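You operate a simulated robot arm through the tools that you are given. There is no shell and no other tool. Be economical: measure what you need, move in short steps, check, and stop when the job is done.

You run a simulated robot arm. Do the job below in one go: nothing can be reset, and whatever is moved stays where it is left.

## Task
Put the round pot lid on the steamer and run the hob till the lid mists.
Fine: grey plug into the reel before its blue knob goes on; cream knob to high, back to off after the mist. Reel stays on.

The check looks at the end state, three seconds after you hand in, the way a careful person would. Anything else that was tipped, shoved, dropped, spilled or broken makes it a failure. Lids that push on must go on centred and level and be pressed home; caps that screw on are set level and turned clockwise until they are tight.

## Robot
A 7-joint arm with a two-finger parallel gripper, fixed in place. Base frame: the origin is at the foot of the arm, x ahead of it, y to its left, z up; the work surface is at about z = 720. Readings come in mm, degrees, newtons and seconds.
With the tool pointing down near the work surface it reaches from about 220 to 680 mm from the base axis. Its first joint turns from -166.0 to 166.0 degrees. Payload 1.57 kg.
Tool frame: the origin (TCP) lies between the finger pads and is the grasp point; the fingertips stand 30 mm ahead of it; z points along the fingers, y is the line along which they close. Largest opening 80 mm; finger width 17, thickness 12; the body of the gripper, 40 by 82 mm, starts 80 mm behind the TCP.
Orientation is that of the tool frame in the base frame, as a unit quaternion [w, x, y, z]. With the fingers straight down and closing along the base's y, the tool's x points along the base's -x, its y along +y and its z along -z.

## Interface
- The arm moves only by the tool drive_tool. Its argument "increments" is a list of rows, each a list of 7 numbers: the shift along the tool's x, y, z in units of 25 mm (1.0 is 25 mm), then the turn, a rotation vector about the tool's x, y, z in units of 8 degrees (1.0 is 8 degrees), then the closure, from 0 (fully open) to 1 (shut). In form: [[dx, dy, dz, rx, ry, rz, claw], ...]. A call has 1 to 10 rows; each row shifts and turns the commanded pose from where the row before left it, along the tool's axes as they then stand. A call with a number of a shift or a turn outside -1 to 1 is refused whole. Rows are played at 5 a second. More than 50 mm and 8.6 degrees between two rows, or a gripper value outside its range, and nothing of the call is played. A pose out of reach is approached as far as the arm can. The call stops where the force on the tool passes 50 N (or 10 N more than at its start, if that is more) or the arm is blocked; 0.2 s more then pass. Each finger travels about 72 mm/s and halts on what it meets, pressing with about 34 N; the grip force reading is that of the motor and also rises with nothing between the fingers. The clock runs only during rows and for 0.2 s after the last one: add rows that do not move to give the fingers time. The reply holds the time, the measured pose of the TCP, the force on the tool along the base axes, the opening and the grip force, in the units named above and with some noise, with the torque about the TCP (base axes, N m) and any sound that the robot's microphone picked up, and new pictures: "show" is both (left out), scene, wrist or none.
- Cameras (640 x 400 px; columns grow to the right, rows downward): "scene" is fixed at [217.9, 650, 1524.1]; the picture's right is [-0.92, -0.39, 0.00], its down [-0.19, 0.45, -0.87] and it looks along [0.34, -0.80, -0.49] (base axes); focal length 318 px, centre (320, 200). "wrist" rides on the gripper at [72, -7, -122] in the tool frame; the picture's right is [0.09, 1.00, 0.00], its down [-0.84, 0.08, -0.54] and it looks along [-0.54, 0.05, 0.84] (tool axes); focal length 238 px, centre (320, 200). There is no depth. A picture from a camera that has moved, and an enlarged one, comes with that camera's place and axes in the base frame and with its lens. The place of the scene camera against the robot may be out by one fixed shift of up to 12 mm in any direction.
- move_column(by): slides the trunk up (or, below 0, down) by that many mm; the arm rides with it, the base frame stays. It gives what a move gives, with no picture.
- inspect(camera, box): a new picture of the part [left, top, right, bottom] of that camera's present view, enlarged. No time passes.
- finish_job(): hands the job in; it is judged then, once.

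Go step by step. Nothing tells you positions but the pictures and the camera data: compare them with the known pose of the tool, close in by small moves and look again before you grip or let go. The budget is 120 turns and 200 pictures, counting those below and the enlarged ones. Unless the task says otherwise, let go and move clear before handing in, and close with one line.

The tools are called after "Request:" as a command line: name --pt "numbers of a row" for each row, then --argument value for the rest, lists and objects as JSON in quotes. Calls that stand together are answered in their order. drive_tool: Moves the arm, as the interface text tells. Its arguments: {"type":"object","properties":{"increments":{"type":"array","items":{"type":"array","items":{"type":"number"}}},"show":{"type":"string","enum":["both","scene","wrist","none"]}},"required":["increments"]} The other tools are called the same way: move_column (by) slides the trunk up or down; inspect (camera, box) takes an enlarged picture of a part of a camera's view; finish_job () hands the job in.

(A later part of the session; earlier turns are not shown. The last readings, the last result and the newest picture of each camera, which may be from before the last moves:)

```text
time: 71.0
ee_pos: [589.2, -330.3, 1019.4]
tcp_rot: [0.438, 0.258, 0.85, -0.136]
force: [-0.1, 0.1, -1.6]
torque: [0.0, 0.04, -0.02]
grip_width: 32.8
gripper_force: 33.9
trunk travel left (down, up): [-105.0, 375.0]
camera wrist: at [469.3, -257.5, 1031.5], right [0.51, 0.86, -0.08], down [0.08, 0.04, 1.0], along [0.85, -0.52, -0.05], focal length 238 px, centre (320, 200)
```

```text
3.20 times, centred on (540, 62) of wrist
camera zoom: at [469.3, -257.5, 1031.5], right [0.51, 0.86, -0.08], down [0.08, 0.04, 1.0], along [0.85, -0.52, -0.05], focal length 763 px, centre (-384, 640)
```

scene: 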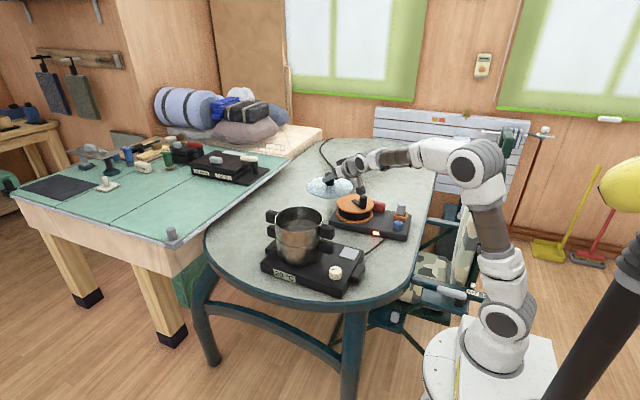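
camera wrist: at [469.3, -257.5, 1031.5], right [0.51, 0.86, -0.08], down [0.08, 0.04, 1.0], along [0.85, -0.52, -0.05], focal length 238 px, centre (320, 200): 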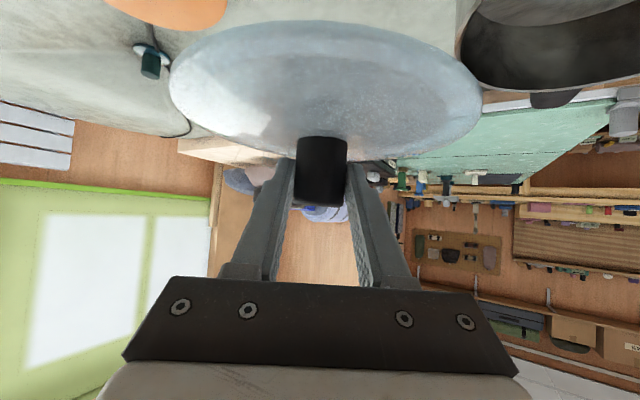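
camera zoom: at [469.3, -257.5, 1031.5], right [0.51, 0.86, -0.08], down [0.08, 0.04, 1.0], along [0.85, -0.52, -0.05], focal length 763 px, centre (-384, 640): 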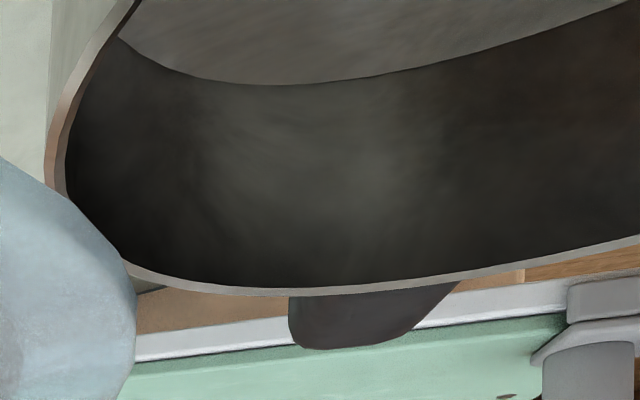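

Combining the views puts the pot rim centre at about (646,-181) and its top at about 915. I'll bring the lid over that point, still well above it.

Request:
drive_tool --pt "0.244 0.904 -0.152 0 0 0 1" --pt "0.244 0.904 -0.152 0 0 0 1" --pt "0.244 0.904 -0.152 0 0 0 1" --pt "0.244 0.904 -0.152 0 0 0 1" --pt "0.244 0.904 -0.152 0 0 0 1" --pt "0.244 0.904 -0.152 0 0 0 1" --pt "0.244 0.904 -0.152 0 0 0 1" --pt "0 0 0 0 0 0 1"

Request:
inspect --camera "scene" --box '[250, 170, 350, 270]'

```text
time: 72.8
ee_pos: [638.9, -175.2, 996.0]
tcp_rot: [0.439, 0.259, 0.85, -0.135]
force: [0.8, -0.1, -1.7]
torque: [0.05, 0.01, 0.03]
grip_width: 32.7
gripper_force: 34.1
trunk travel left (down, up): [-105.0, 375.0]
camera wrist: at [517.9, -102.1, 1009.1], right [0.51, 0.85, -0.08], down [0.08, 0.04, 1.0], along [0.85, -0.52, -0.05], focal length 238 px, centre (320, 200)
```

scene: 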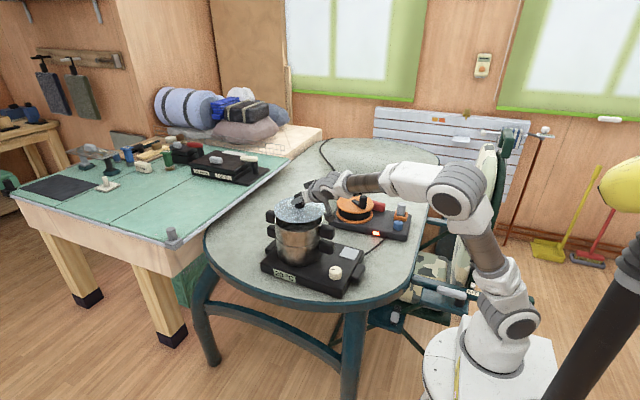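
wrist: 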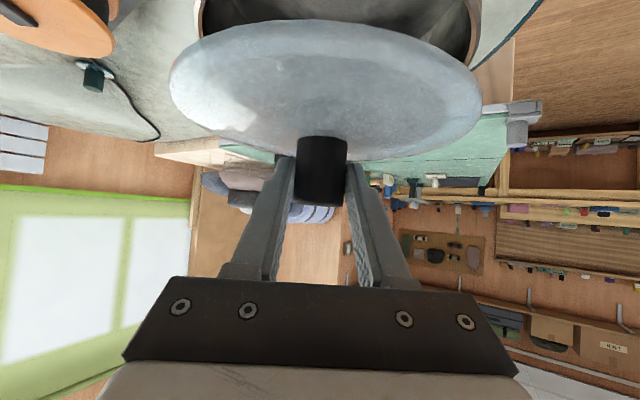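

```text
4.00 times, centred on (300, 220) of scene
camera zoom: at [217.9, 650.0, 1524.1], right [-0.92, -0.39, 0.0], down [-0.19, 0.45, -0.87], along [0.34, -0.8, -0.49], focal length 1272 px, centre (400, 120)
```

zoom: 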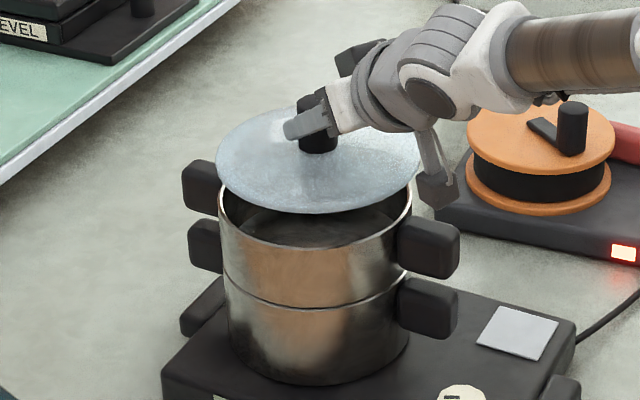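

The lid is nearly concentric with the pot. I'll nudge +3.5 mm in x, descend 25 mm, and recheck.

Request:
drive_tool --pt "0.25 0.04 0.22 0 0 0 1" --pt "0.25 0.04 0.22 0 0 0 1" --pt "0.25 0 0.22 0 0 0 1" --pt "0 0 0 0 0 0 1" --show "wrist"

Request:
inspect --camera "scene" --box '[265, 185, 340, 232]'

```text
time: 73.8
ee_pos: [641.7, -175.3, 973.0]
tcp_rot: [0.438, 0.259, 0.85, -0.136]
force: [-0.1, 0.1, -1.7]
torque: [0.02, -0.01, 0.0]
grip_width: 32.6
gripper_force: 34.3
trunk travel left (down, up): [-105.0, 375.0]
camera wrist: at [521.3, -101.6, 985.9], right [0.51, 0.85, -0.08], down [0.08, 0.04, 1.0], along [0.85, -0.52, -0.05], focal length 238 px, centre (320, 200)
```

wrist: 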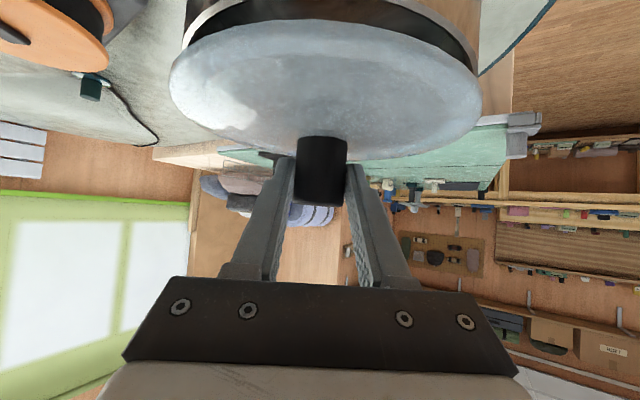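

```text
8.51 times, centred on (302, 208) of scene
camera zoom: at [217.9, 650.0, 1524.1], right [-0.92, -0.39, 0.0], down [-0.19, 0.45, -0.87], along [0.34, -0.8, -0.49], focal length 2706 px, centre (469, 128)
```

zoom: 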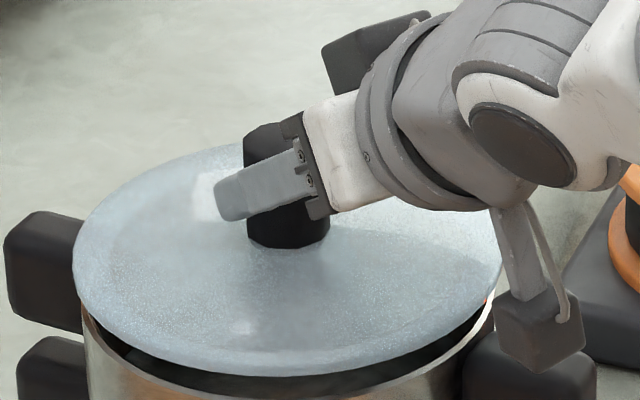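

Horizontally it matches in the scene view. I'll measure the near rim arc in the wrist view to check the depth direction.

Request:
inspect --camera "wrist" --box '[160, 0, 500, 180]'

```text
1.88 times, centred on (330, 90) of wrist
camera zoom: at [521.3, -101.6, 985.9], right [0.51, 0.85, -0.08], down [0.08, 0.04, 1.0], along [0.85, -0.52, -0.05], focal length 449 px, centre (301, 407)
```

zoom: 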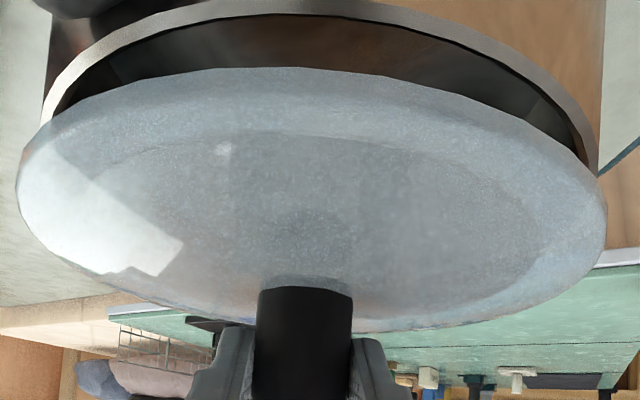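

The fit gives the lid centre at (649,-181) and the pot centre at about (651,-181), with about 15 mm left to drop. I'll lower in small steps.

Request:
drive_tool --pt "0.1 0.02 0.14 0 0 0 1" --pt "0.13 0 0.095 0 0 0 1" --pt "0.13 0 0.095 0 0 0 1" --pt "0 0 0 0 0 0 1" --show "none"

Request:
inspect --camera "scene" --box '[265, 185, 340, 232]'

Request:
inspect --camera "wrist" --box '[160, 0, 500, 180]'

```text
time: 74.8
ee_pos: [644.7, -176.1, 962.7]
tcp_rot: [0.439, 0.259, 0.85, -0.135]
force: [-0.4, 1.4, -1.0]
torque: [-0.01, 0.03, 0.01]
grip_width: 32.7
gripper_force: 33.7
trunk travel left (down, up): [-105.0, 375.0]
```

```text
8.51 times, centred on (302, 208) of scene
camera zoom: at [217.9, 650.0, 1524.1], right [-0.92, -0.39, 0.0], down [-0.19, 0.45, -0.87], along [0.34, -0.8, -0.49], focal length 2706 px, centre (469, 128)
```

zoom: 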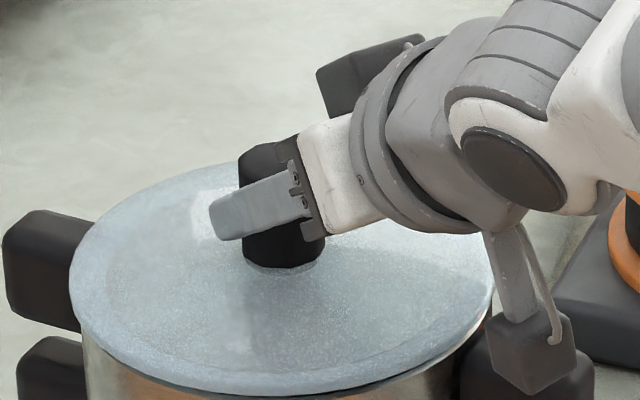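

```text
1.88 times, centred on (330, 90) of wrist
camera zoom: at [524.6, -103.1, 975.0], right [0.51, 0.86, -0.08], down [0.08, 0.04, 1.0], along [0.86, -0.52, -0.05], focal length 449 px, centre (301, 407)
```

zoom: 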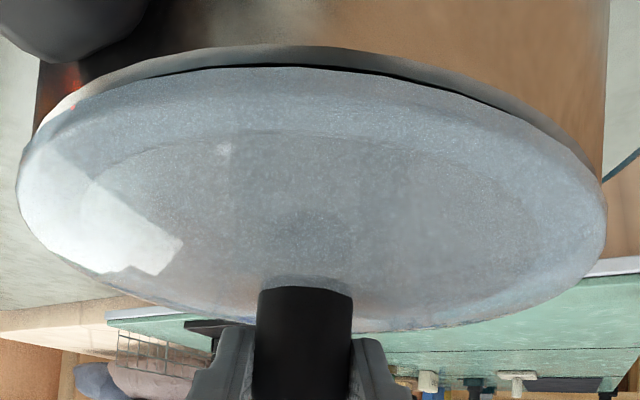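

There are about 3 mm left, and the lid is about 2 mm too far outward. I'll correct that and lower to contact.

Request:
drive_tool --pt "0.058 -0.01 -0.08 0 0 0 1" --pt "0 0 0 0 0 0 1" --pt "0.065 0 0.046 0 0 0 1" --pt "0 0 0 0 0 0 1" --show "none"

Request:
inspect --camera "scene" --box '[265, 185, 340, 232]'

Request:
inspect --camera "wrist" --box '[160, 0, 500, 180]'

```text
time: 75.8
ee_pos: [642.7, -176.6, 959.9]
tcp_rot: [0.439, 0.259, 0.849, -0.136]
force: [0.4, -0.3, -1.7]
torque: [0.04, -0.01, 0.02]
grip_width: 32.8
gripper_force: 34.3
trunk travel left (down, up): [-105.0, 375.0]
```

```text
8.51 times, centred on (302, 208) of scene
camera zoom: at [217.9, 650.0, 1524.1], right [-0.92, -0.39, 0.0], down [-0.19, 0.45, -0.87], along [0.34, -0.8, -0.49], focal length 2706 px, centre (469, 128)
```

zoom: 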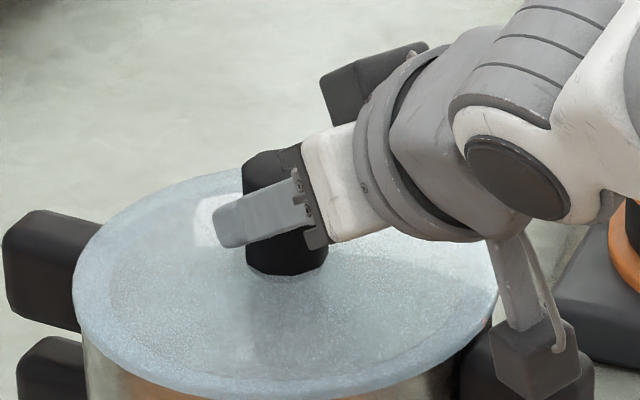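

```text
1.88 times, centred on (330, 90) of wrist
camera zoom: at [522.6, -101.9, 972.7], right [0.51, 0.85, -0.08], down [0.08, 0.04, 1.0], along [0.85, -0.52, -0.05], focal length 449 px, centre (301, 407)
```

zoom: 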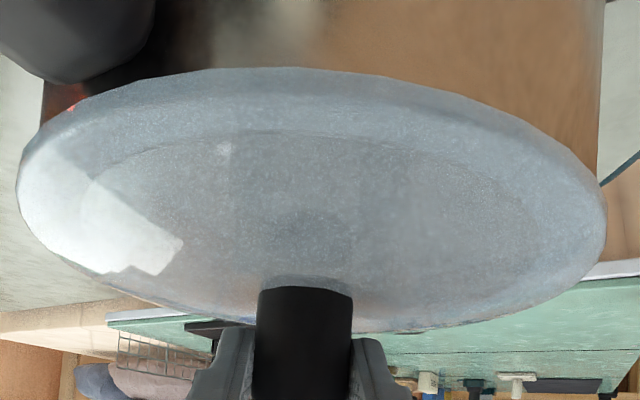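

It's very close. I'll shift +2 mm in y and lower 1.5 mm at a time to feel for the rim.

Request:
drive_tool --pt "0.035 0.055 -0.05 0 0 0 1" --pt "0 0 0 0 0 0 1" --pt "0.05 0 0.035 0 0 0 1" --pt "0 0 0 0 0 0 1" --show "none"

Request:
drive_tool --pt "0.05 0 0.035 0 0 0 1" --pt "0 0 0 0 0 0 1" --pt "0.05 0 0.035 0 0 0 1" --pt "0 0 0 0 0 0 1" --show "none"

Request:
inspect --camera "scene" --box '[265, 185, 340, 232]'

Request:
inspect --camera "wrist" --box '[160, 0, 500, 180]'

```text
time: 76.8
ee_pos: [642.4, -173.7, 958.2]
tcp_rot: [0.439, 0.259, 0.85, -0.136]
force: [1.1, -1.1, -1.5]
torque: [-0.01, 0.01, -0.01]
grip_width: 32.7
gripper_force: 34.5
trunk travel left (down, up): [-105.0, 375.0]
```

```text
time: 77.8
ee_pos: [642.3, -173.7, 957.4]
tcp_rot: [0.44, 0.259, 0.849, -0.136]
force: [-2.4, -0.5, 5.7]
torque: [0.32, 0.25, -0.04]
grip_width: 33.0
gripper_force: 33.7
trunk travel left (down, up): [-105.0, 375.0]
```

```text
8.51 times, centred on (302, 208) of scene
camera zoom: at [217.9, 650.0, 1524.1], right [-0.92, -0.39, 0.0], down [-0.19, 0.45, -0.87], along [0.34, -0.8, -0.49], focal length 2706 px, centre (469, 128)
```

zoom: 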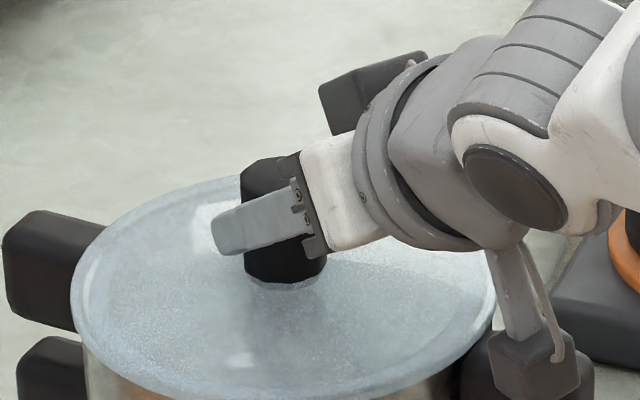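

```text
1.88 times, centred on (330, 90) of wrist
camera zoom: at [522.2, -99.6, 970.1], right [0.51, 0.85, -0.08], down [0.08, 0.04, 1.0], along [0.85, -0.52, -0.04], focal length 449 px, centre (301, 407)
```

zoom: 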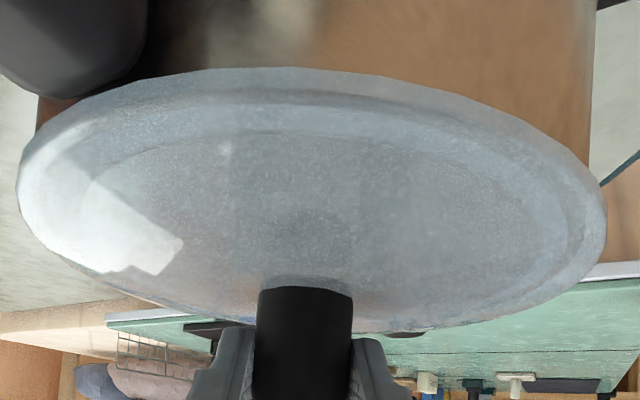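

Contact is light at z 957.4, with the rim ring visible evenly through the glass. I'll press about 2 mm more to seat it level.

Request:
drive_tool --pt "0.033 0 0.023 0 0 0 1" --pt "0.033 0 0.023 0 0 0 1" --pt "0 0 0 0 0 0 1" --show "none"

Request:
inspect --camera "scene" --box '[255, 185, 345, 245]'

```text
time: 78.6
ee_pos: [642.3, -174.2, 957.9]
tcp_rot: [0.441, 0.259, 0.848, -0.136]
force: [3.4, -3.6, 17.6]
torque: [0.07, 0.01, -0.1]
grip_width: 33.1
gripper_force: 34.6
trunk travel left (down, up): [-105.0, 375.0]
```

```text
6.67 times, centred on (300, 215) of scene
camera zoom: at [217.9, 650.0, 1524.1], right [-0.92, -0.39, 0.0], down [-0.19, 0.45, -0.87], along [0.34, -0.8, -0.49], focal length 2120 px, centre (453, 100)
```

zoom: 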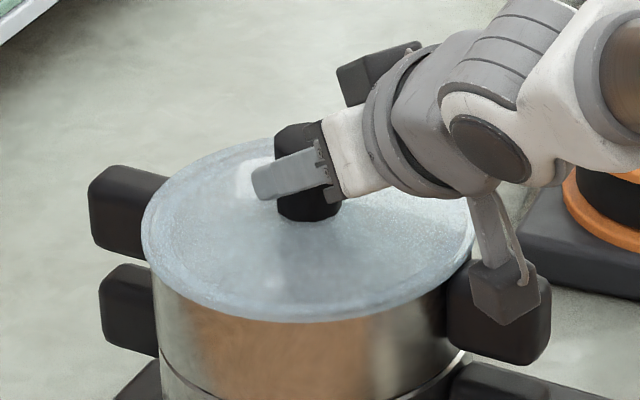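

The lid is seated level, with 17 N down and almost no torque. I'll unload, open and back off along the tool axis.

Request:
drive_tool --pt "-0.05 0 -0.035 0 0 0 1" --pt "0 0 0 0 0 0 0.35" --pt "0 0 0 0 0 0 0.35" --pt "0 0 0 0 0 0 0.35" --pt "0 0 -0.4 0 0 0 0.35" --pt "0 0 -0.7 0 0 0 0.35" --pt "0 0 -0.9 0 0 0 0.35" --pt "0 0 -0.9 0 0 0 0.35"

Request:
inspect --camera "scene" --box '[255, 185, 345, 245]'

Request:
inspect --camera "wrist" --box '[140, 0, 500, 200]'

```text
time: 80.4
ee_pos: [594.1, -142.0, 999.0]
tcp_rot: [0.438, 0.259, 0.85, -0.136]
force: [0.4, 0.8, 0.0]
torque: [0.05, 0.02, -0.03]
grip_width: 51.9
gripper_force: 0.1
trunk travel left (down, up): [-105.0, 375.0]
camera wrist: at [472.9, -67.9, 1011.6], right [0.51, 0.85, -0.08], down [0.08, 0.04, 1.0], along [0.85, -0.52, -0.05], focal length 238 px, centre (320, 200)
```

scene: 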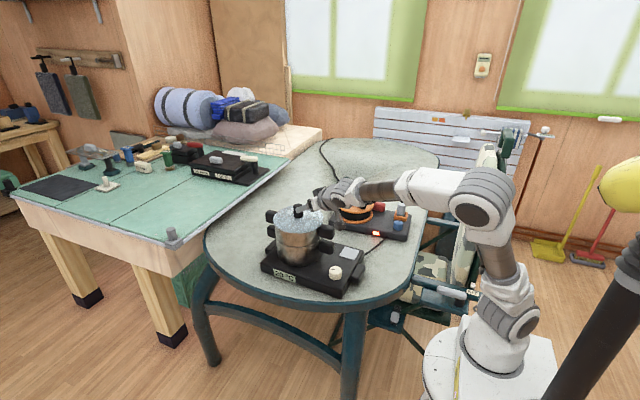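
wrist: 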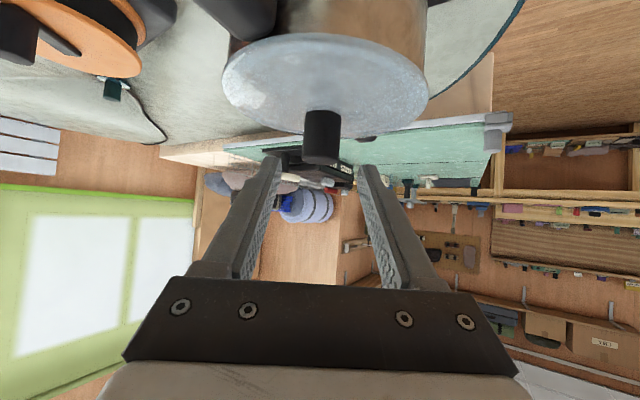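

```text
6.67 times, centred on (300, 215) of scene
camera zoom: at [217.9, 650.0, 1524.1], right [-0.92, -0.39, 0.0], down [-0.19, 0.45, -0.87], along [0.34, -0.8, -0.49], focal length 2120 px, centre (453, 100)
```

zoom: 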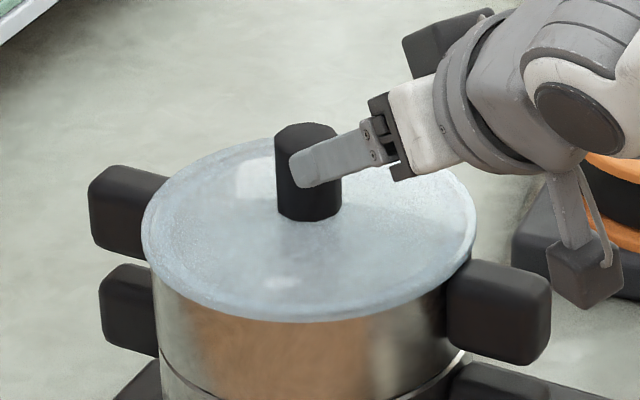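

```text
1.78 times, centred on (320, 100) of wrist
camera zoom: at [472.9, -67.9, 1011.6], right [0.51, 0.85, -0.08], down [0.08, 0.04, 1.0], along [0.85, -0.52, -0.05], focal length 424 px, centre (320, 378)
```

zoom: 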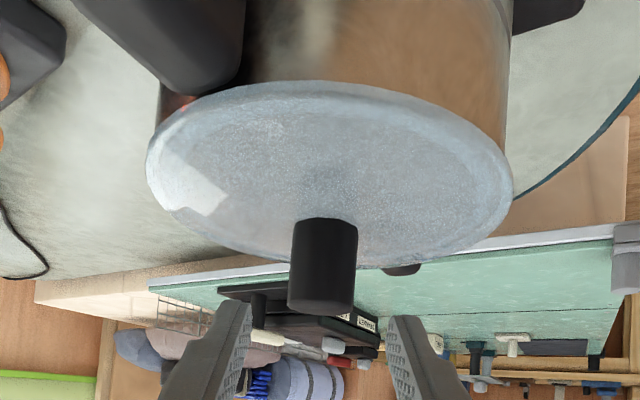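

The lid is on, level and centred. Next is the cream knob, so I'll retreat up and back and return the tool to vertical.

Request:
drive_tool --pt "-0.14 0 -0.84 0 0 0 0.35" --pt "-0.14 0 -0.84 0 0 0 0.35" --pt "-0.14 0 -0.84 0 0 0 0.2" --pt "-0.14 0 -0.84 0 0 0 0.2" --show "none"

Request:
drive_tool --pt "0 0 0 0 0.854 0 0.2" --pt "0 0 0 0 0.854 0 0.2" --pt "0 0 0 0 0.854 0 0.2" --pt "0 0 0 0 0.854 0 0.2" --pt "0 0 0 0 0.854 0 0.2" --pt "0 0 0 0 0.854 0 0.2" --pt "0 0 0 0 0.854 0 0.2" --pt "0 0 0 0 0.854 0 0.2" --pt "0 0 0 0 0 0 0.2"

```text
time: 81.4
ee_pos: [542.5, -105.6, 1058.2]
tcp_rot: [0.438, 0.259, 0.85, -0.135]
force: [-0.7, -0.1, -0.7]
torque: [0.0, 0.02, -0.03]
grip_width: 63.9
gripper_force: 0.0
trunk travel left (down, up): [-105.0, 375.0]
```

```text
time: 83.4
ee_pos: [542.9, -106.7, 1058.1]
tcp_rot: [-0.001, 0.293, 0.956, -0.002]
force: [-0.2, -0.6, 0.7]
torque: [-0.01, 0.0, 0.01]
grip_width: 63.9
gripper_force: 0.0
trunk travel left (down, up): [-105.0, 375.0]
camera wrist: at [479.9, -71.0, 1180.6], right [0.48, 0.88, 0.0], down [0.74, -0.4, 0.54], along [0.47, -0.26, -0.84], focal length 238 px, centre (320, 200)
```

scene: 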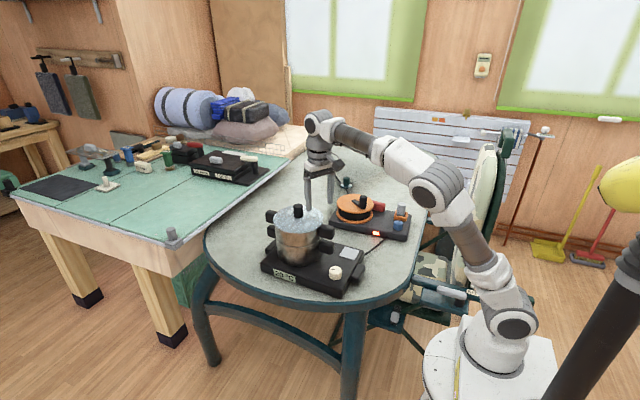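
wrist: 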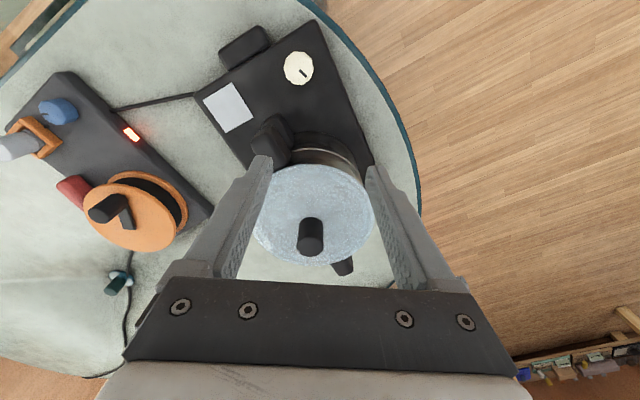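

The lid looks well centred from above. The cream knob is at about (486,-112). I'll pre-rotate the gripper counter-clockwise so there's room for a long clockwise turn.

Request:
drive_tool --pt "0 0 0 0 0 -1 0.1" --pt "0 0 0 0 0 -1 0.1" --pt "0 0 0 0 0 -1 0.1" --pt "0 0 0 0 0 -1 0.1" --pt "0 0 0 0 0 -1 0.1" --pt "0 0 0 0 0 -1 0.1" --pt "0 0 0 0 0 -1 0.1" --pt "0 0 0 0 0 -1 0.1" --pt "0 0 0 0 0 -1 0.1" --pt "0 0 0 0 0 -1 0.1" --show "none"

```text
time: 85.6
ee_pos: [544.4, -107.9, 1057.8]
tcp_rot: [-0.001, -0.392, 0.92, -0.001]
force: [-0.4, -0.9, -1.2]
torque: [0.0, 0.0, 0.03]
grip_width: 71.8
gripper_force: 0.0
trunk travel left (down, up): [-105.0, 375.0]
```

Request:
drive_tool --pt "0.58 0.53 0.3 0 0 0 0.1" --pt "0.58 0.53 0.3 0 0 0 0.1" --pt "0.58 0.53 0.3 0 0 0 0.1" --pt "0 0 1 0 0 0 0.1" --pt "0 0 1 0 0 0 0.1" --pt "0 0 1 0 0 0 0.1" --pt "0 0 1 0 0 0 0.1" --pt "0 0 1 0 0 0 0.1" --pt "0 0 0 0 0 0 0.1"

Request:
inspect --camera "scene" --box '[255, 210, 375, 300]'

Request:
inspect --camera "wrist" --box '[270, 80, 370, 180]'

```text
time: 87.6
ee_pos: [484.2, -111.7, 908.9]
tcp_rot: [-0.002, -0.391, 0.92, -0.001]
force: [0.0, -0.2, -0.3]
torque: [0.02, -0.04, -0.02]
grip_width: 72.2
gripper_force: 0.1
trunk travel left (down, up): [-105.0, 375.0]
camera wrist: at [440.0, -166.8, 1031.7], right [-0.78, 0.63, 0.0], down [0.53, 0.66, 0.54], along [0.34, 0.42, -0.84], focal length 238 px, centre (320, 200)
```

scene: 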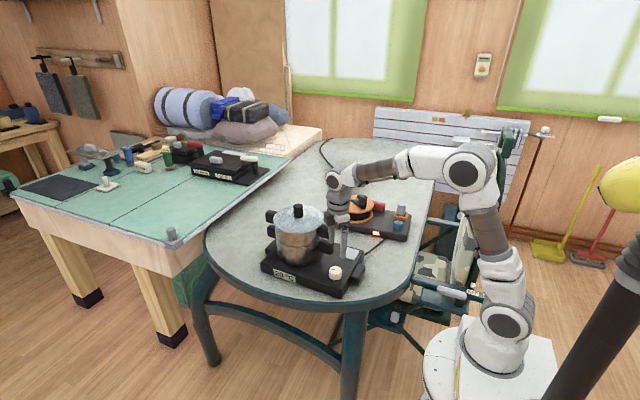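
wrist: 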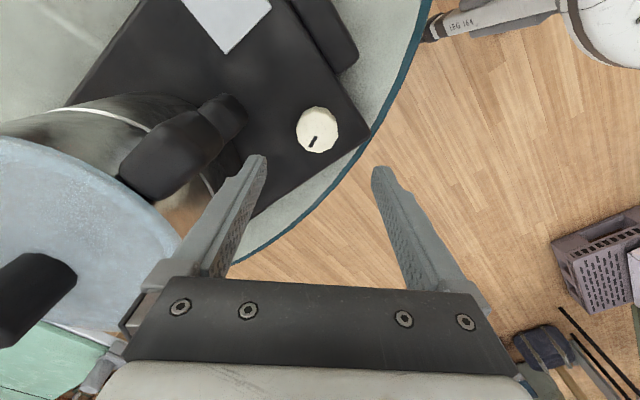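

```text
4.44 times, centred on (315, 255) of scene
camera zoom: at [217.9, 650.0, 1524.1], right [-0.92, -0.39, 0.0], down [-0.19, 0.45, -0.87], along [0.34, -0.8, -0.49], focal length 1413 px, centre (342, -44)
```

zoom: 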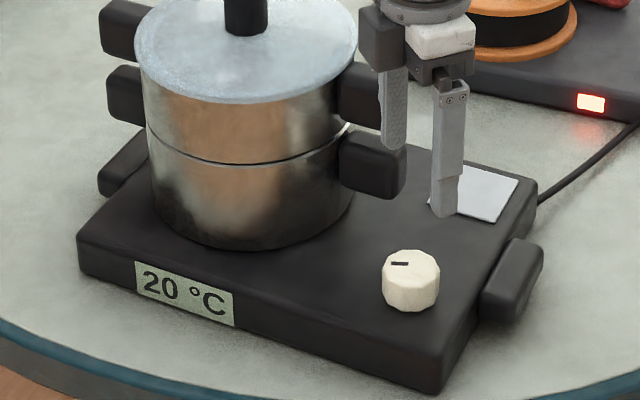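

```text
4.00 times, centred on (320, 130) of wrist
camera zoom: at [440.0, -166.8, 1031.7], right [-0.78, 0.63, 0.0], down [0.53, 0.66, 0.54], along [0.34, 0.42, -0.84], focal length 953 px, centre (320, 480)
```

zoom: 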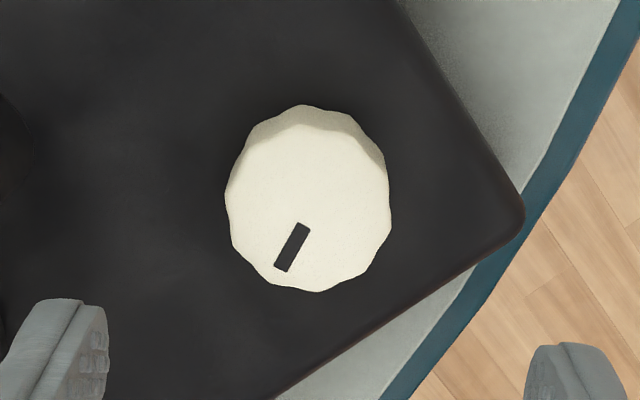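

The cream knob centre is at (489,-111) and it's about 42 mm wide. I'll adjust and descend to grip it.

Request:
drive_tool --pt "-0.15 -0.13 0.9 0 0 0 0.1" --pt "0 0 0.9 0 0 0 0.1" --pt "0 0 0.9 0 0 0 0.1" --pt "0 0 0.9 0 0 0 0.1" --pt "0 0 0.5 0 0 0 0.1" --pt "0 0 0 0 0 0 0.1" --show "wrist"

Request:
inspect --camera "scene" --box '[295, 230, 375, 290]'

```text
time: 89.0
ee_pos: [489.1, -113.0, 807.5]
tcp_rot: [-0.002, -0.39, 0.921, -0.002]
force: [0.1, 0.3, 0.0]
torque: [0.0, 0.01, 0.02]
grip_width: 71.8
gripper_force: 0.0
trunk travel left (down, up): [-105.0, 375.0]
camera wrist: at [444.3, -168.0, 930.8], right [-0.78, 0.63, 0.0], down [0.53, 0.66, 0.54], along [0.34, 0.42, -0.84], focal length 238 px, centre (320, 200)
```

wrist: 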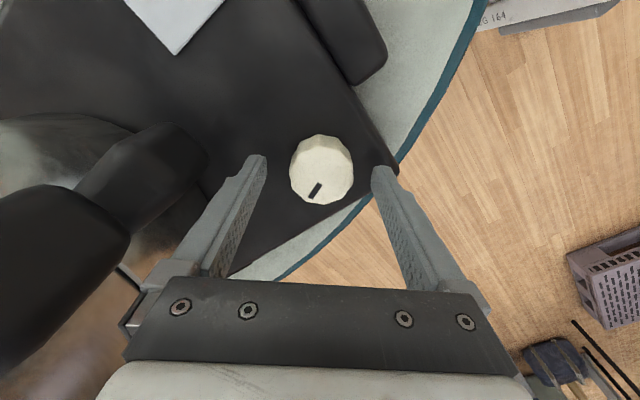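

```text
6.67 times, centred on (335, 260) of scene
camera zoom: at [217.9, 650.0, 1524.1], right [-0.92, -0.39, 0.0], down [-0.19, 0.45, -0.87], along [0.34, -0.8, -0.49], focal length 2120 px, centre (220, -200)
```

zoom: 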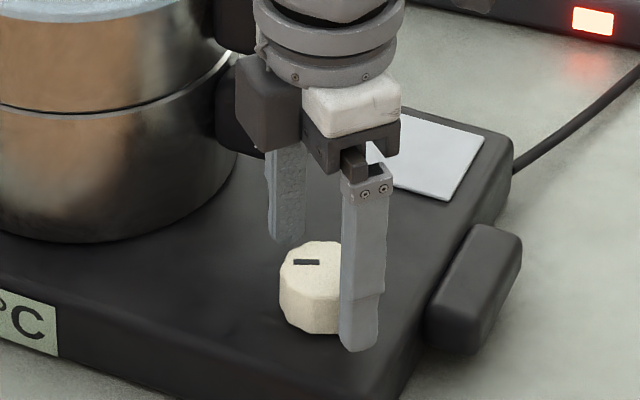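

Request:
drive_tool --pt "0 0 0.22 0 0 0 0.1" --pt "0 0 0 0 0 0 1" --pt "0 0 0 0 0 0 1" --pt "0 0 0 0 0 0 1" --pt "0 0 0 0 0 0 1" --show "none"

Request:
drive_tool --pt "0 0 0 0 0 0.8 1" --pt "0 0 0 0 0 0.8 1" --pt "0 0 0 0 0 0.8 1" --pt "0 0 0 0 0 0.8 1" --pt "0 0 0 0 0 0 1"

Request:
inspect --camera "scene" --box '[255, 230, 375, 300]'

```text
time: 90.2
ee_pos: [489.1, -110.6, 803.1]
tcp_rot: [-0.002, -0.391, 0.92, -0.002]
force: [-9.1, 5.4, 0.4]
torque: [-0.16, -0.01, 0.01]
grip_width: 41.2
gripper_force: 34.1
trunk travel left (down, up): [-105.0, 375.0]
```

```text
time: 91.4
ee_pos: [489.8, -111.6, 800.4]
tcp_rot: [-0.001, -0.176, 0.984, -0.002]
force: [-3.4, -2.7, -0.3]
torque: [0.13, 0.45, -0.05]
grip_width: 41.5
gripper_force: 33.9
trunk travel left (down, up): [-105.0, 375.0]
camera wrist: at [424.7, -142.0, 925.4], right [-0.43, 0.9, 0.0], down [0.76, 0.36, 0.54], along [0.49, 0.23, -0.84], focal length 238 px, centre (320, 200)
```

scene: 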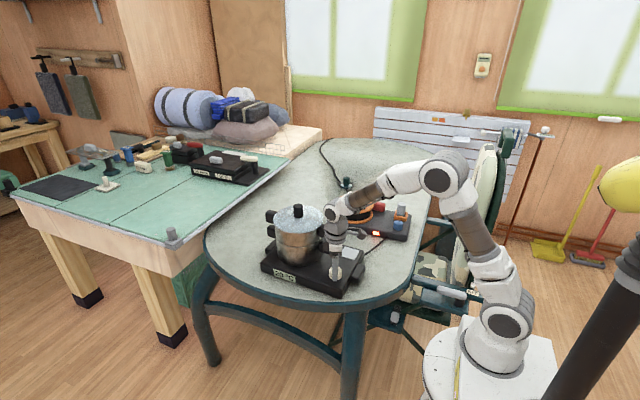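
wrist: 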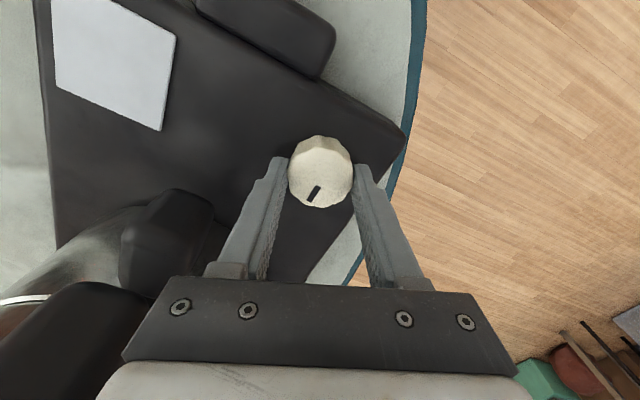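

```text
5.33 times, centred on (315, 265) of scene
camera zoom: at [217.9, 650.0, 1524.1], right [-0.92, -0.39, 0.0], down [-0.19, 0.45, -0.87], along [0.34, -0.8, -0.49], focal length 1696 px, centre (347, -147)
```

zoom: 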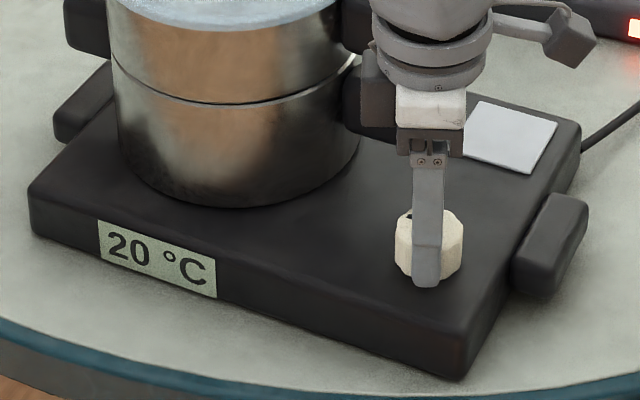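

The knob turns with the gripper and shows 20 °C for now. I'll continue clockwise.

Request:
drive_tool --pt "0 0 -0.06 0 0 0.8 1" --pt "0 0 0 0 0 0.8 1" --pt "0 0 0 0 0 0.8 1" --pt "0 0 0 0 0 0.8 1" --pt "0 0 0 0 0 0.8 1" --pt "0 0 0 0 0 0.8 1" --pt "0 0 0 0 0 0.8 1" --pt "0 0 0 0 0 0 1" --show "wrist"

Request:
inspect --camera "scene" --box '[255, 200, 375, 300]'

```text
time: 93.2
ee_pos: [490.4, -110.0, 802.9]
tcp_rot: [0.0, 0.212, 0.977, -0.001]
force: [3.4, -8.1, -0.9]
torque: [-0.19, -0.43, -0.02]
grip_width: 41.5
gripper_force: 33.8
trunk travel left (down, up): [-105.0, 375.0]
camera wrist: at [422.2, -85.8, 925.4], right [0.33, 0.94, 0.0], down [0.79, -0.28, 0.54], along [0.51, -0.18, -0.84], focal length 238 px, centre (320, 200)
```

wrist: 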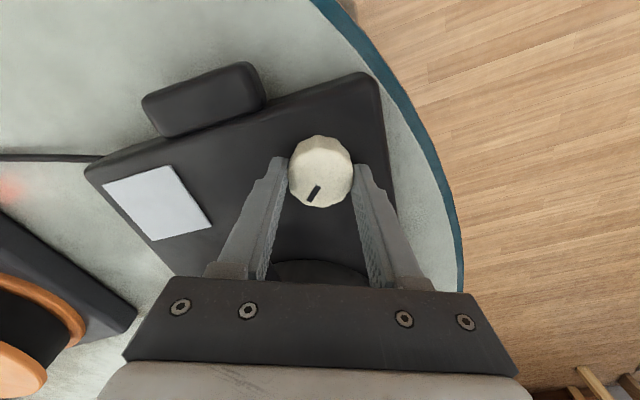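

```text
4.00 times, centred on (315, 250) of scene
camera zoom: at [217.9, 650.0, 1524.1], right [-0.92, -0.39, 0.0], down [-0.19, 0.45, -0.87], along [0.34, -0.8, -0.49], focal length 1272 px, centre (340, 0)
```

zoom: 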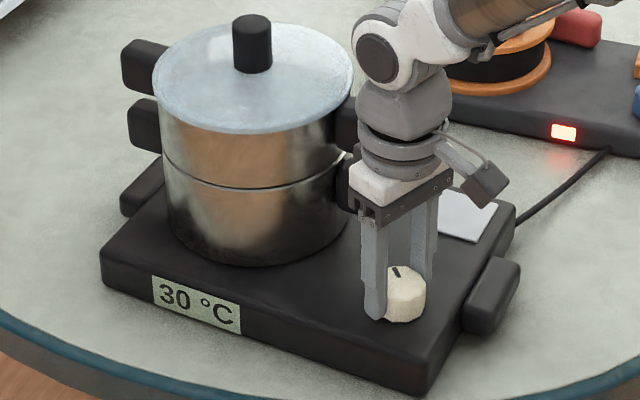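

The display shows 30 °C, so the hob is heating. I'll keep turning clockwise toward the high stop.

Request:
drive_tool --pt "0 0 0 0 0 0.8 1" --pt "0 0 0 0 0 0.8 1" --pt "0 0 0 0 0 0.8 1" --pt "0 0 0 0 0 0.8 1" --pt "0 0 0 0 0 0.8 1" --pt "0 0 0 0 0 0.8 1" --pt "0 0 0 0 0 0.8 1" --pt "0 0 0 0 0 0 1" --show "wrist"

Request:
inspect --camera "scene" --box '[255, 200, 375, 300]'

```text
time: 95.0
ee_pos: [489.8, -110.8, 802.7]
tcp_rot: [-0.002, 0.568, 0.823, -0.003]
force: [-7.0, 1.9, -0.4]
torque: [0.54, -0.3, -0.04]
grip_width: 41.4
gripper_force: 33.8
trunk travel left (down, up): [-105.0, 375.0]
camera wrist: at [458.5, -44.7, 925.7], right [0.9, 0.44, 0.0], down [0.37, -0.75, 0.54], along [0.23, -0.49, -0.84], focal length 238 px, centre (320, 200)
```

wrist: 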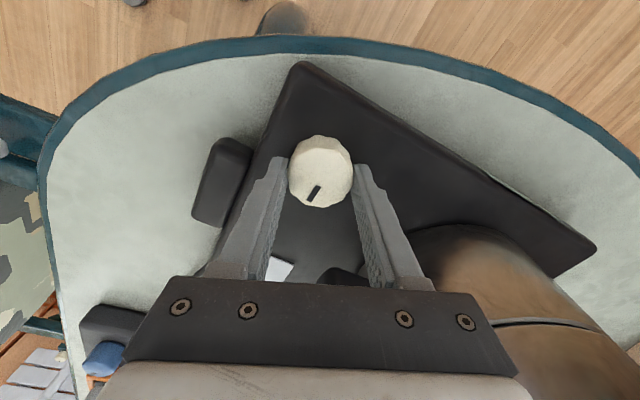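

```text
4.00 times, centred on (315, 250) of scene
camera zoom: at [217.9, 650.0, 1524.1], right [-0.92, -0.39, 0.0], down [-0.19, 0.45, -0.87], along [0.34, -0.8, -0.49], focal length 1272 px, centre (340, 0)
```

zoom: 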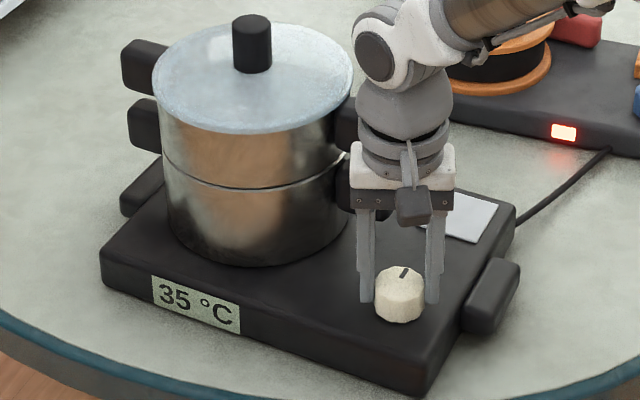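

It's at 35 °C and rising, with no stop yet. I'll continue clockwise.

Request:
drive_tool --pt "0 0 0 0 0 0.8 1" --pt "0 0 0 0 0 0.8 1" --pt "0 0 0 0 0 0.8 1" --pt "0 0 0 0 0 0.8 1" --pt "0 0 0 0 0 0.8 1" --pt "0 0 0 0 0 0.8 1" --pt "0 0 0 0 0 0 1" --show "none"

Request:
inspect --camera "scene" --box '[255, 200, 375, 300]'

```text
time: 96.6
ee_pos: [488.2, -109.6, 803.3]
tcp_rot: [0.001, 0.807, 0.591, -0.002]
force: [-7.9, 7.0, 0.4]
torque: [-0.18, -0.14, 0.41]
grip_width: 41.6
gripper_force: 33.1
trunk travel left (down, up): [-105.0, 375.0]
```

```text
4.00 times, centred on (315, 250) of scene
camera zoom: at [217.9, 650.0, 1524.1], right [-0.92, -0.39, 0.0], down [-0.19, 0.45, -0.87], along [0.34, -0.8, -0.49], focal length 1272 px, centre (340, 0)
```

zoom: 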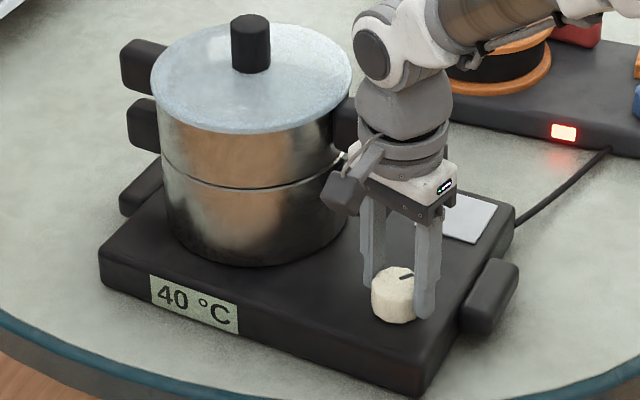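

The display reads 40 °C and torque is appearing, so this is probably the stop. I'll try a small extra turn to confirm and watch the hob doesn't shift.

Request:
drive_tool --pt "0 0 0 0 0 0.3 1" --pt "0 0 0 0 0 0 1" --show "none"

Request:
inspect --camera "scene" --box '[255, 200, 375, 300]'

```text
time: 97.2
ee_pos: [489.5, -110.2, 802.2]
tcp_rot: [0.0, 0.819, 0.574, -0.002]
force: [-11.8, 8.4, -0.2]
torque: [-0.42, 0.06, 0.3]
grip_width: 41.3
gripper_force: 33.8
trunk travel left (down, up): [-105.0, 375.0]
```

```text
4.00 times, centred on (315, 250) of scene
camera zoom: at [217.9, 650.0, 1524.1], right [-0.92, -0.39, 0.0], down [-0.19, 0.45, -0.87], along [0.34, -0.8, -0.49], focal length 1272 px, centre (340, 0)
```

zoom: 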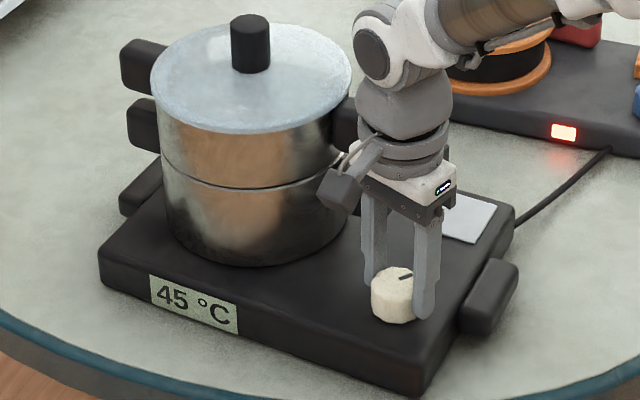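

There's a sideways load but not a clear stop. I'll relieve the offset and turn a bit further to see whether there really is a stop.

Request:
drive_tool --pt "0.033 -0.12 0 0 0 0 1" --pt "0 0 0 0 0 0.6 1" --pt "0 0 0 0 0 0.6 1" --pt "0 0 0 0 0 0 1" --show "wrist"

Request:
inspect --camera "scene" --box '[255, 200, 375, 300]'

```text
time: 98.2
ee_pos: [489.1, -109.3, 805.8]
tcp_rot: [0.003, 0.864, 0.503, 0.0]
force: [11.9, -0.4, -0.1]
torque: [-0.15, 0.28, 0.73]
grip_width: 41.3
gripper_force: 34.1
trunk travel left (down, up): [-105.0, 375.0]
camera wrist: at [518.4, -42.2, 927.5], right [0.91, -0.41, 0.0], down [-0.35, -0.76, 0.54], along [-0.22, -0.5, -0.84], focal length 238 px, centre (320, 200)
```

wrist: 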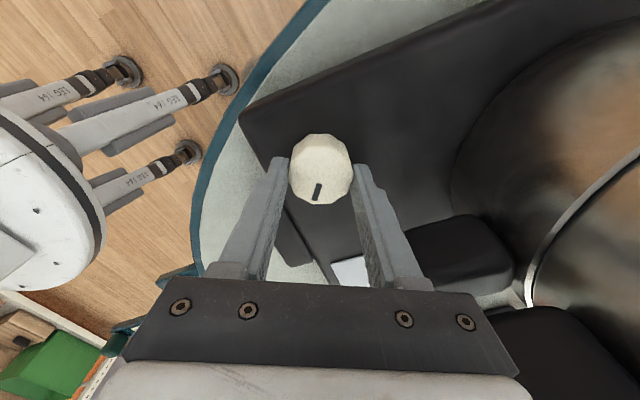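

```text
4.00 times, centred on (315, 250) of scene
camera zoom: at [217.9, 650.0, 1524.1], right [-0.92, -0.39, 0.0], down [-0.19, 0.45, -0.87], along [0.34, -0.8, -0.49], focal length 1272 px, centre (340, 0)
```

zoom: 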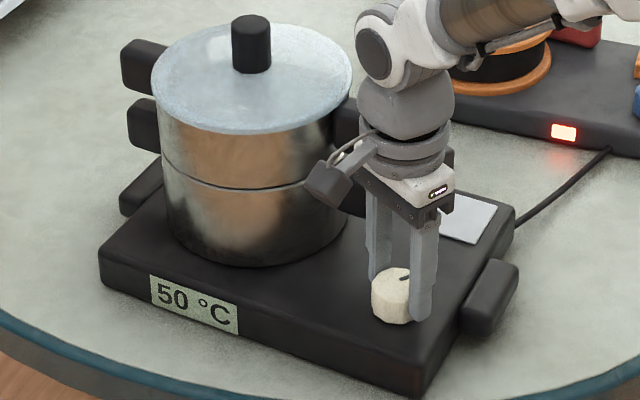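

The torque is rising and the mark slipped slightly in the grip, so the knob is at its high stop. I'll open the fingers in place and wait for the mist.

Request:
drive_tool --pt "0 0 0 0 0 0 0.2" --pt "0 0 0 0 0 0 0.2" --pt "0 0 0 0 0 0 0.2" --pt "0 0 0 0 0 0 0.2" --pt "0 0 0 0 0 0 0.2" --pt "0 0 0 0 0 0 0.2" --pt "0 0 0 0 0 0 0.2" --pt "0 0 0 0 0 0 0.2" --pt "0 0 0 0 0 0 0.2" --pt "0 0 0 0 0 0 0.2" --show "wrist"

Request:
inspect --camera "scene" --box '[255, 200, 375, 300]'

```text
time: 100.4
ee_pos: [487.1, -107.8, 802.9]
tcp_rot: [0.001, 0.864, 0.503, -0.001]
force: [-0.6, 0.1, 1.0]
torque: [-0.01, -0.02, 0.0]
grip_width: 64.2
gripper_force: 0.1
trunk travel left (down, up): [-105.0, 375.0]
camera wrist: at [516.9, -42.1, 926.3], right [0.91, -0.41, 0.0], down [-0.35, -0.76, 0.54], along [-0.22, -0.5, -0.84], focal length 238 px, centre (320, 200)
```

wrist: 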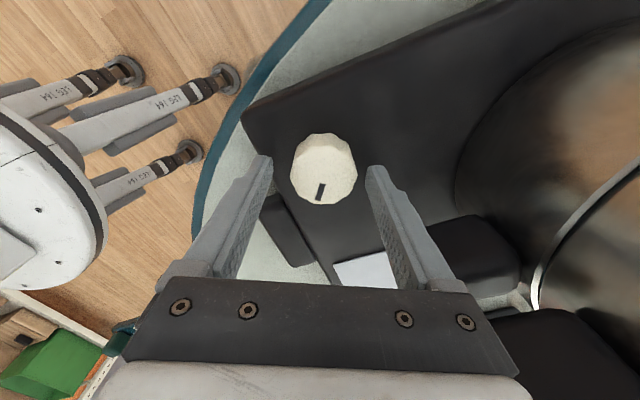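

```text
4.00 times, centred on (315, 250) of scene
camera zoom: at [217.9, 650.0, 1524.1], right [-0.92, -0.39, 0.0], down [-0.19, 0.45, -0.87], along [0.34, -0.8, -0.49], focal length 1272 px, centre (340, 0)
```

zoom: 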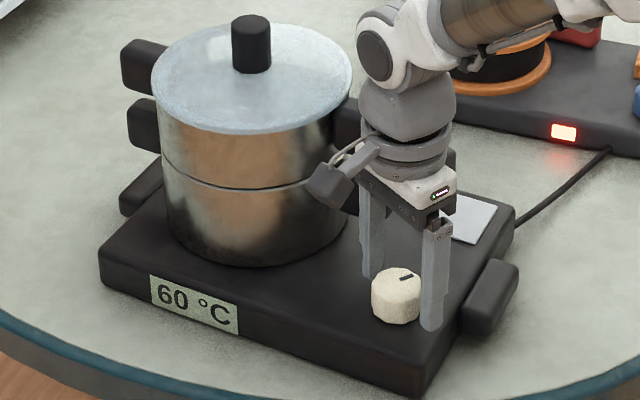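

It reads 60 °C and the lid isn't misted yet. I'll keep waiting and recentre the open gripper by 2 mm.

Request:
drive_tool --pt "0 0.08 0 0 0 0 0.2" --pt "0 0 0 0 0 0 0.2" --pt "0 0 0 0 0 0 0.2" --pt "0 0 0 0 0 0 0.2" --pt "0 0 0 0 0 0 0.2" --pt "0 0 0 0 0 0 0.2" --pt "0 0 0 0 0 0 0.2" --pt "0 0 0 0 0 0 0.2" --pt "0 0 0 0 0 0 0.2" --pt "0 0 0 0 0 0 0.2" --show "none"

Request:
drive_tool --pt "0 0 0 0 0 0 0.2" --pt "0 0 0 0 0 0 0.2" --pt "0 0 0 0 0 0 0.2" --pt "0 0 0 0 0 0 0.2" --pt "0 0 0 0 0 0 0.2" --pt "0 0 0 0 0 0 0.2" --pt "0 0 0 0 0 0 0.2" --pt "0 0 0 0 0 0 0.2" --pt "0 0 0 0 0 0 0.2" --pt "0 0 0 0 0 0 0.2" --show "none"

Request:
inspect --camera "scene" --box '[255, 200, 375, 300]'

```text
time: 102.6
ee_pos: [488.4, -109.9, 803.3]
tcp_rot: [0.0, 0.864, 0.503, -0.002]
force: [-0.1, 0.5, 0.2]
torque: [-0.01, 0.03, 0.0]
grip_width: 63.9
gripper_force: 0.1
trunk travel left (down, up): [-105.0, 375.0]
```

```text
time: 104.8
ee_pos: [489.1, -109.4, 804.5]
tcp_rot: [0.001, 0.864, 0.503, -0.001]
force: [-0.5, -0.1, -0.2]
torque: [-0.01, -0.03, 0.02]
grip_width: 64.0
gripper_force: 0.1
trunk travel left (down, up): [-105.0, 375.0]
```

```text
4.00 times, centred on (315, 250) of scene
camera zoom: at [217.9, 650.0, 1524.1], right [-0.92, -0.39, 0.0], down [-0.19, 0.45, -0.87], along [0.34, -0.8, -0.49], focal length 1272 px, centre (340, 0)
```

zoom: 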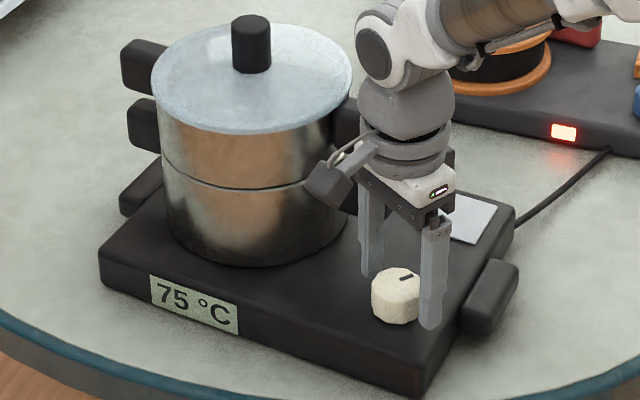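

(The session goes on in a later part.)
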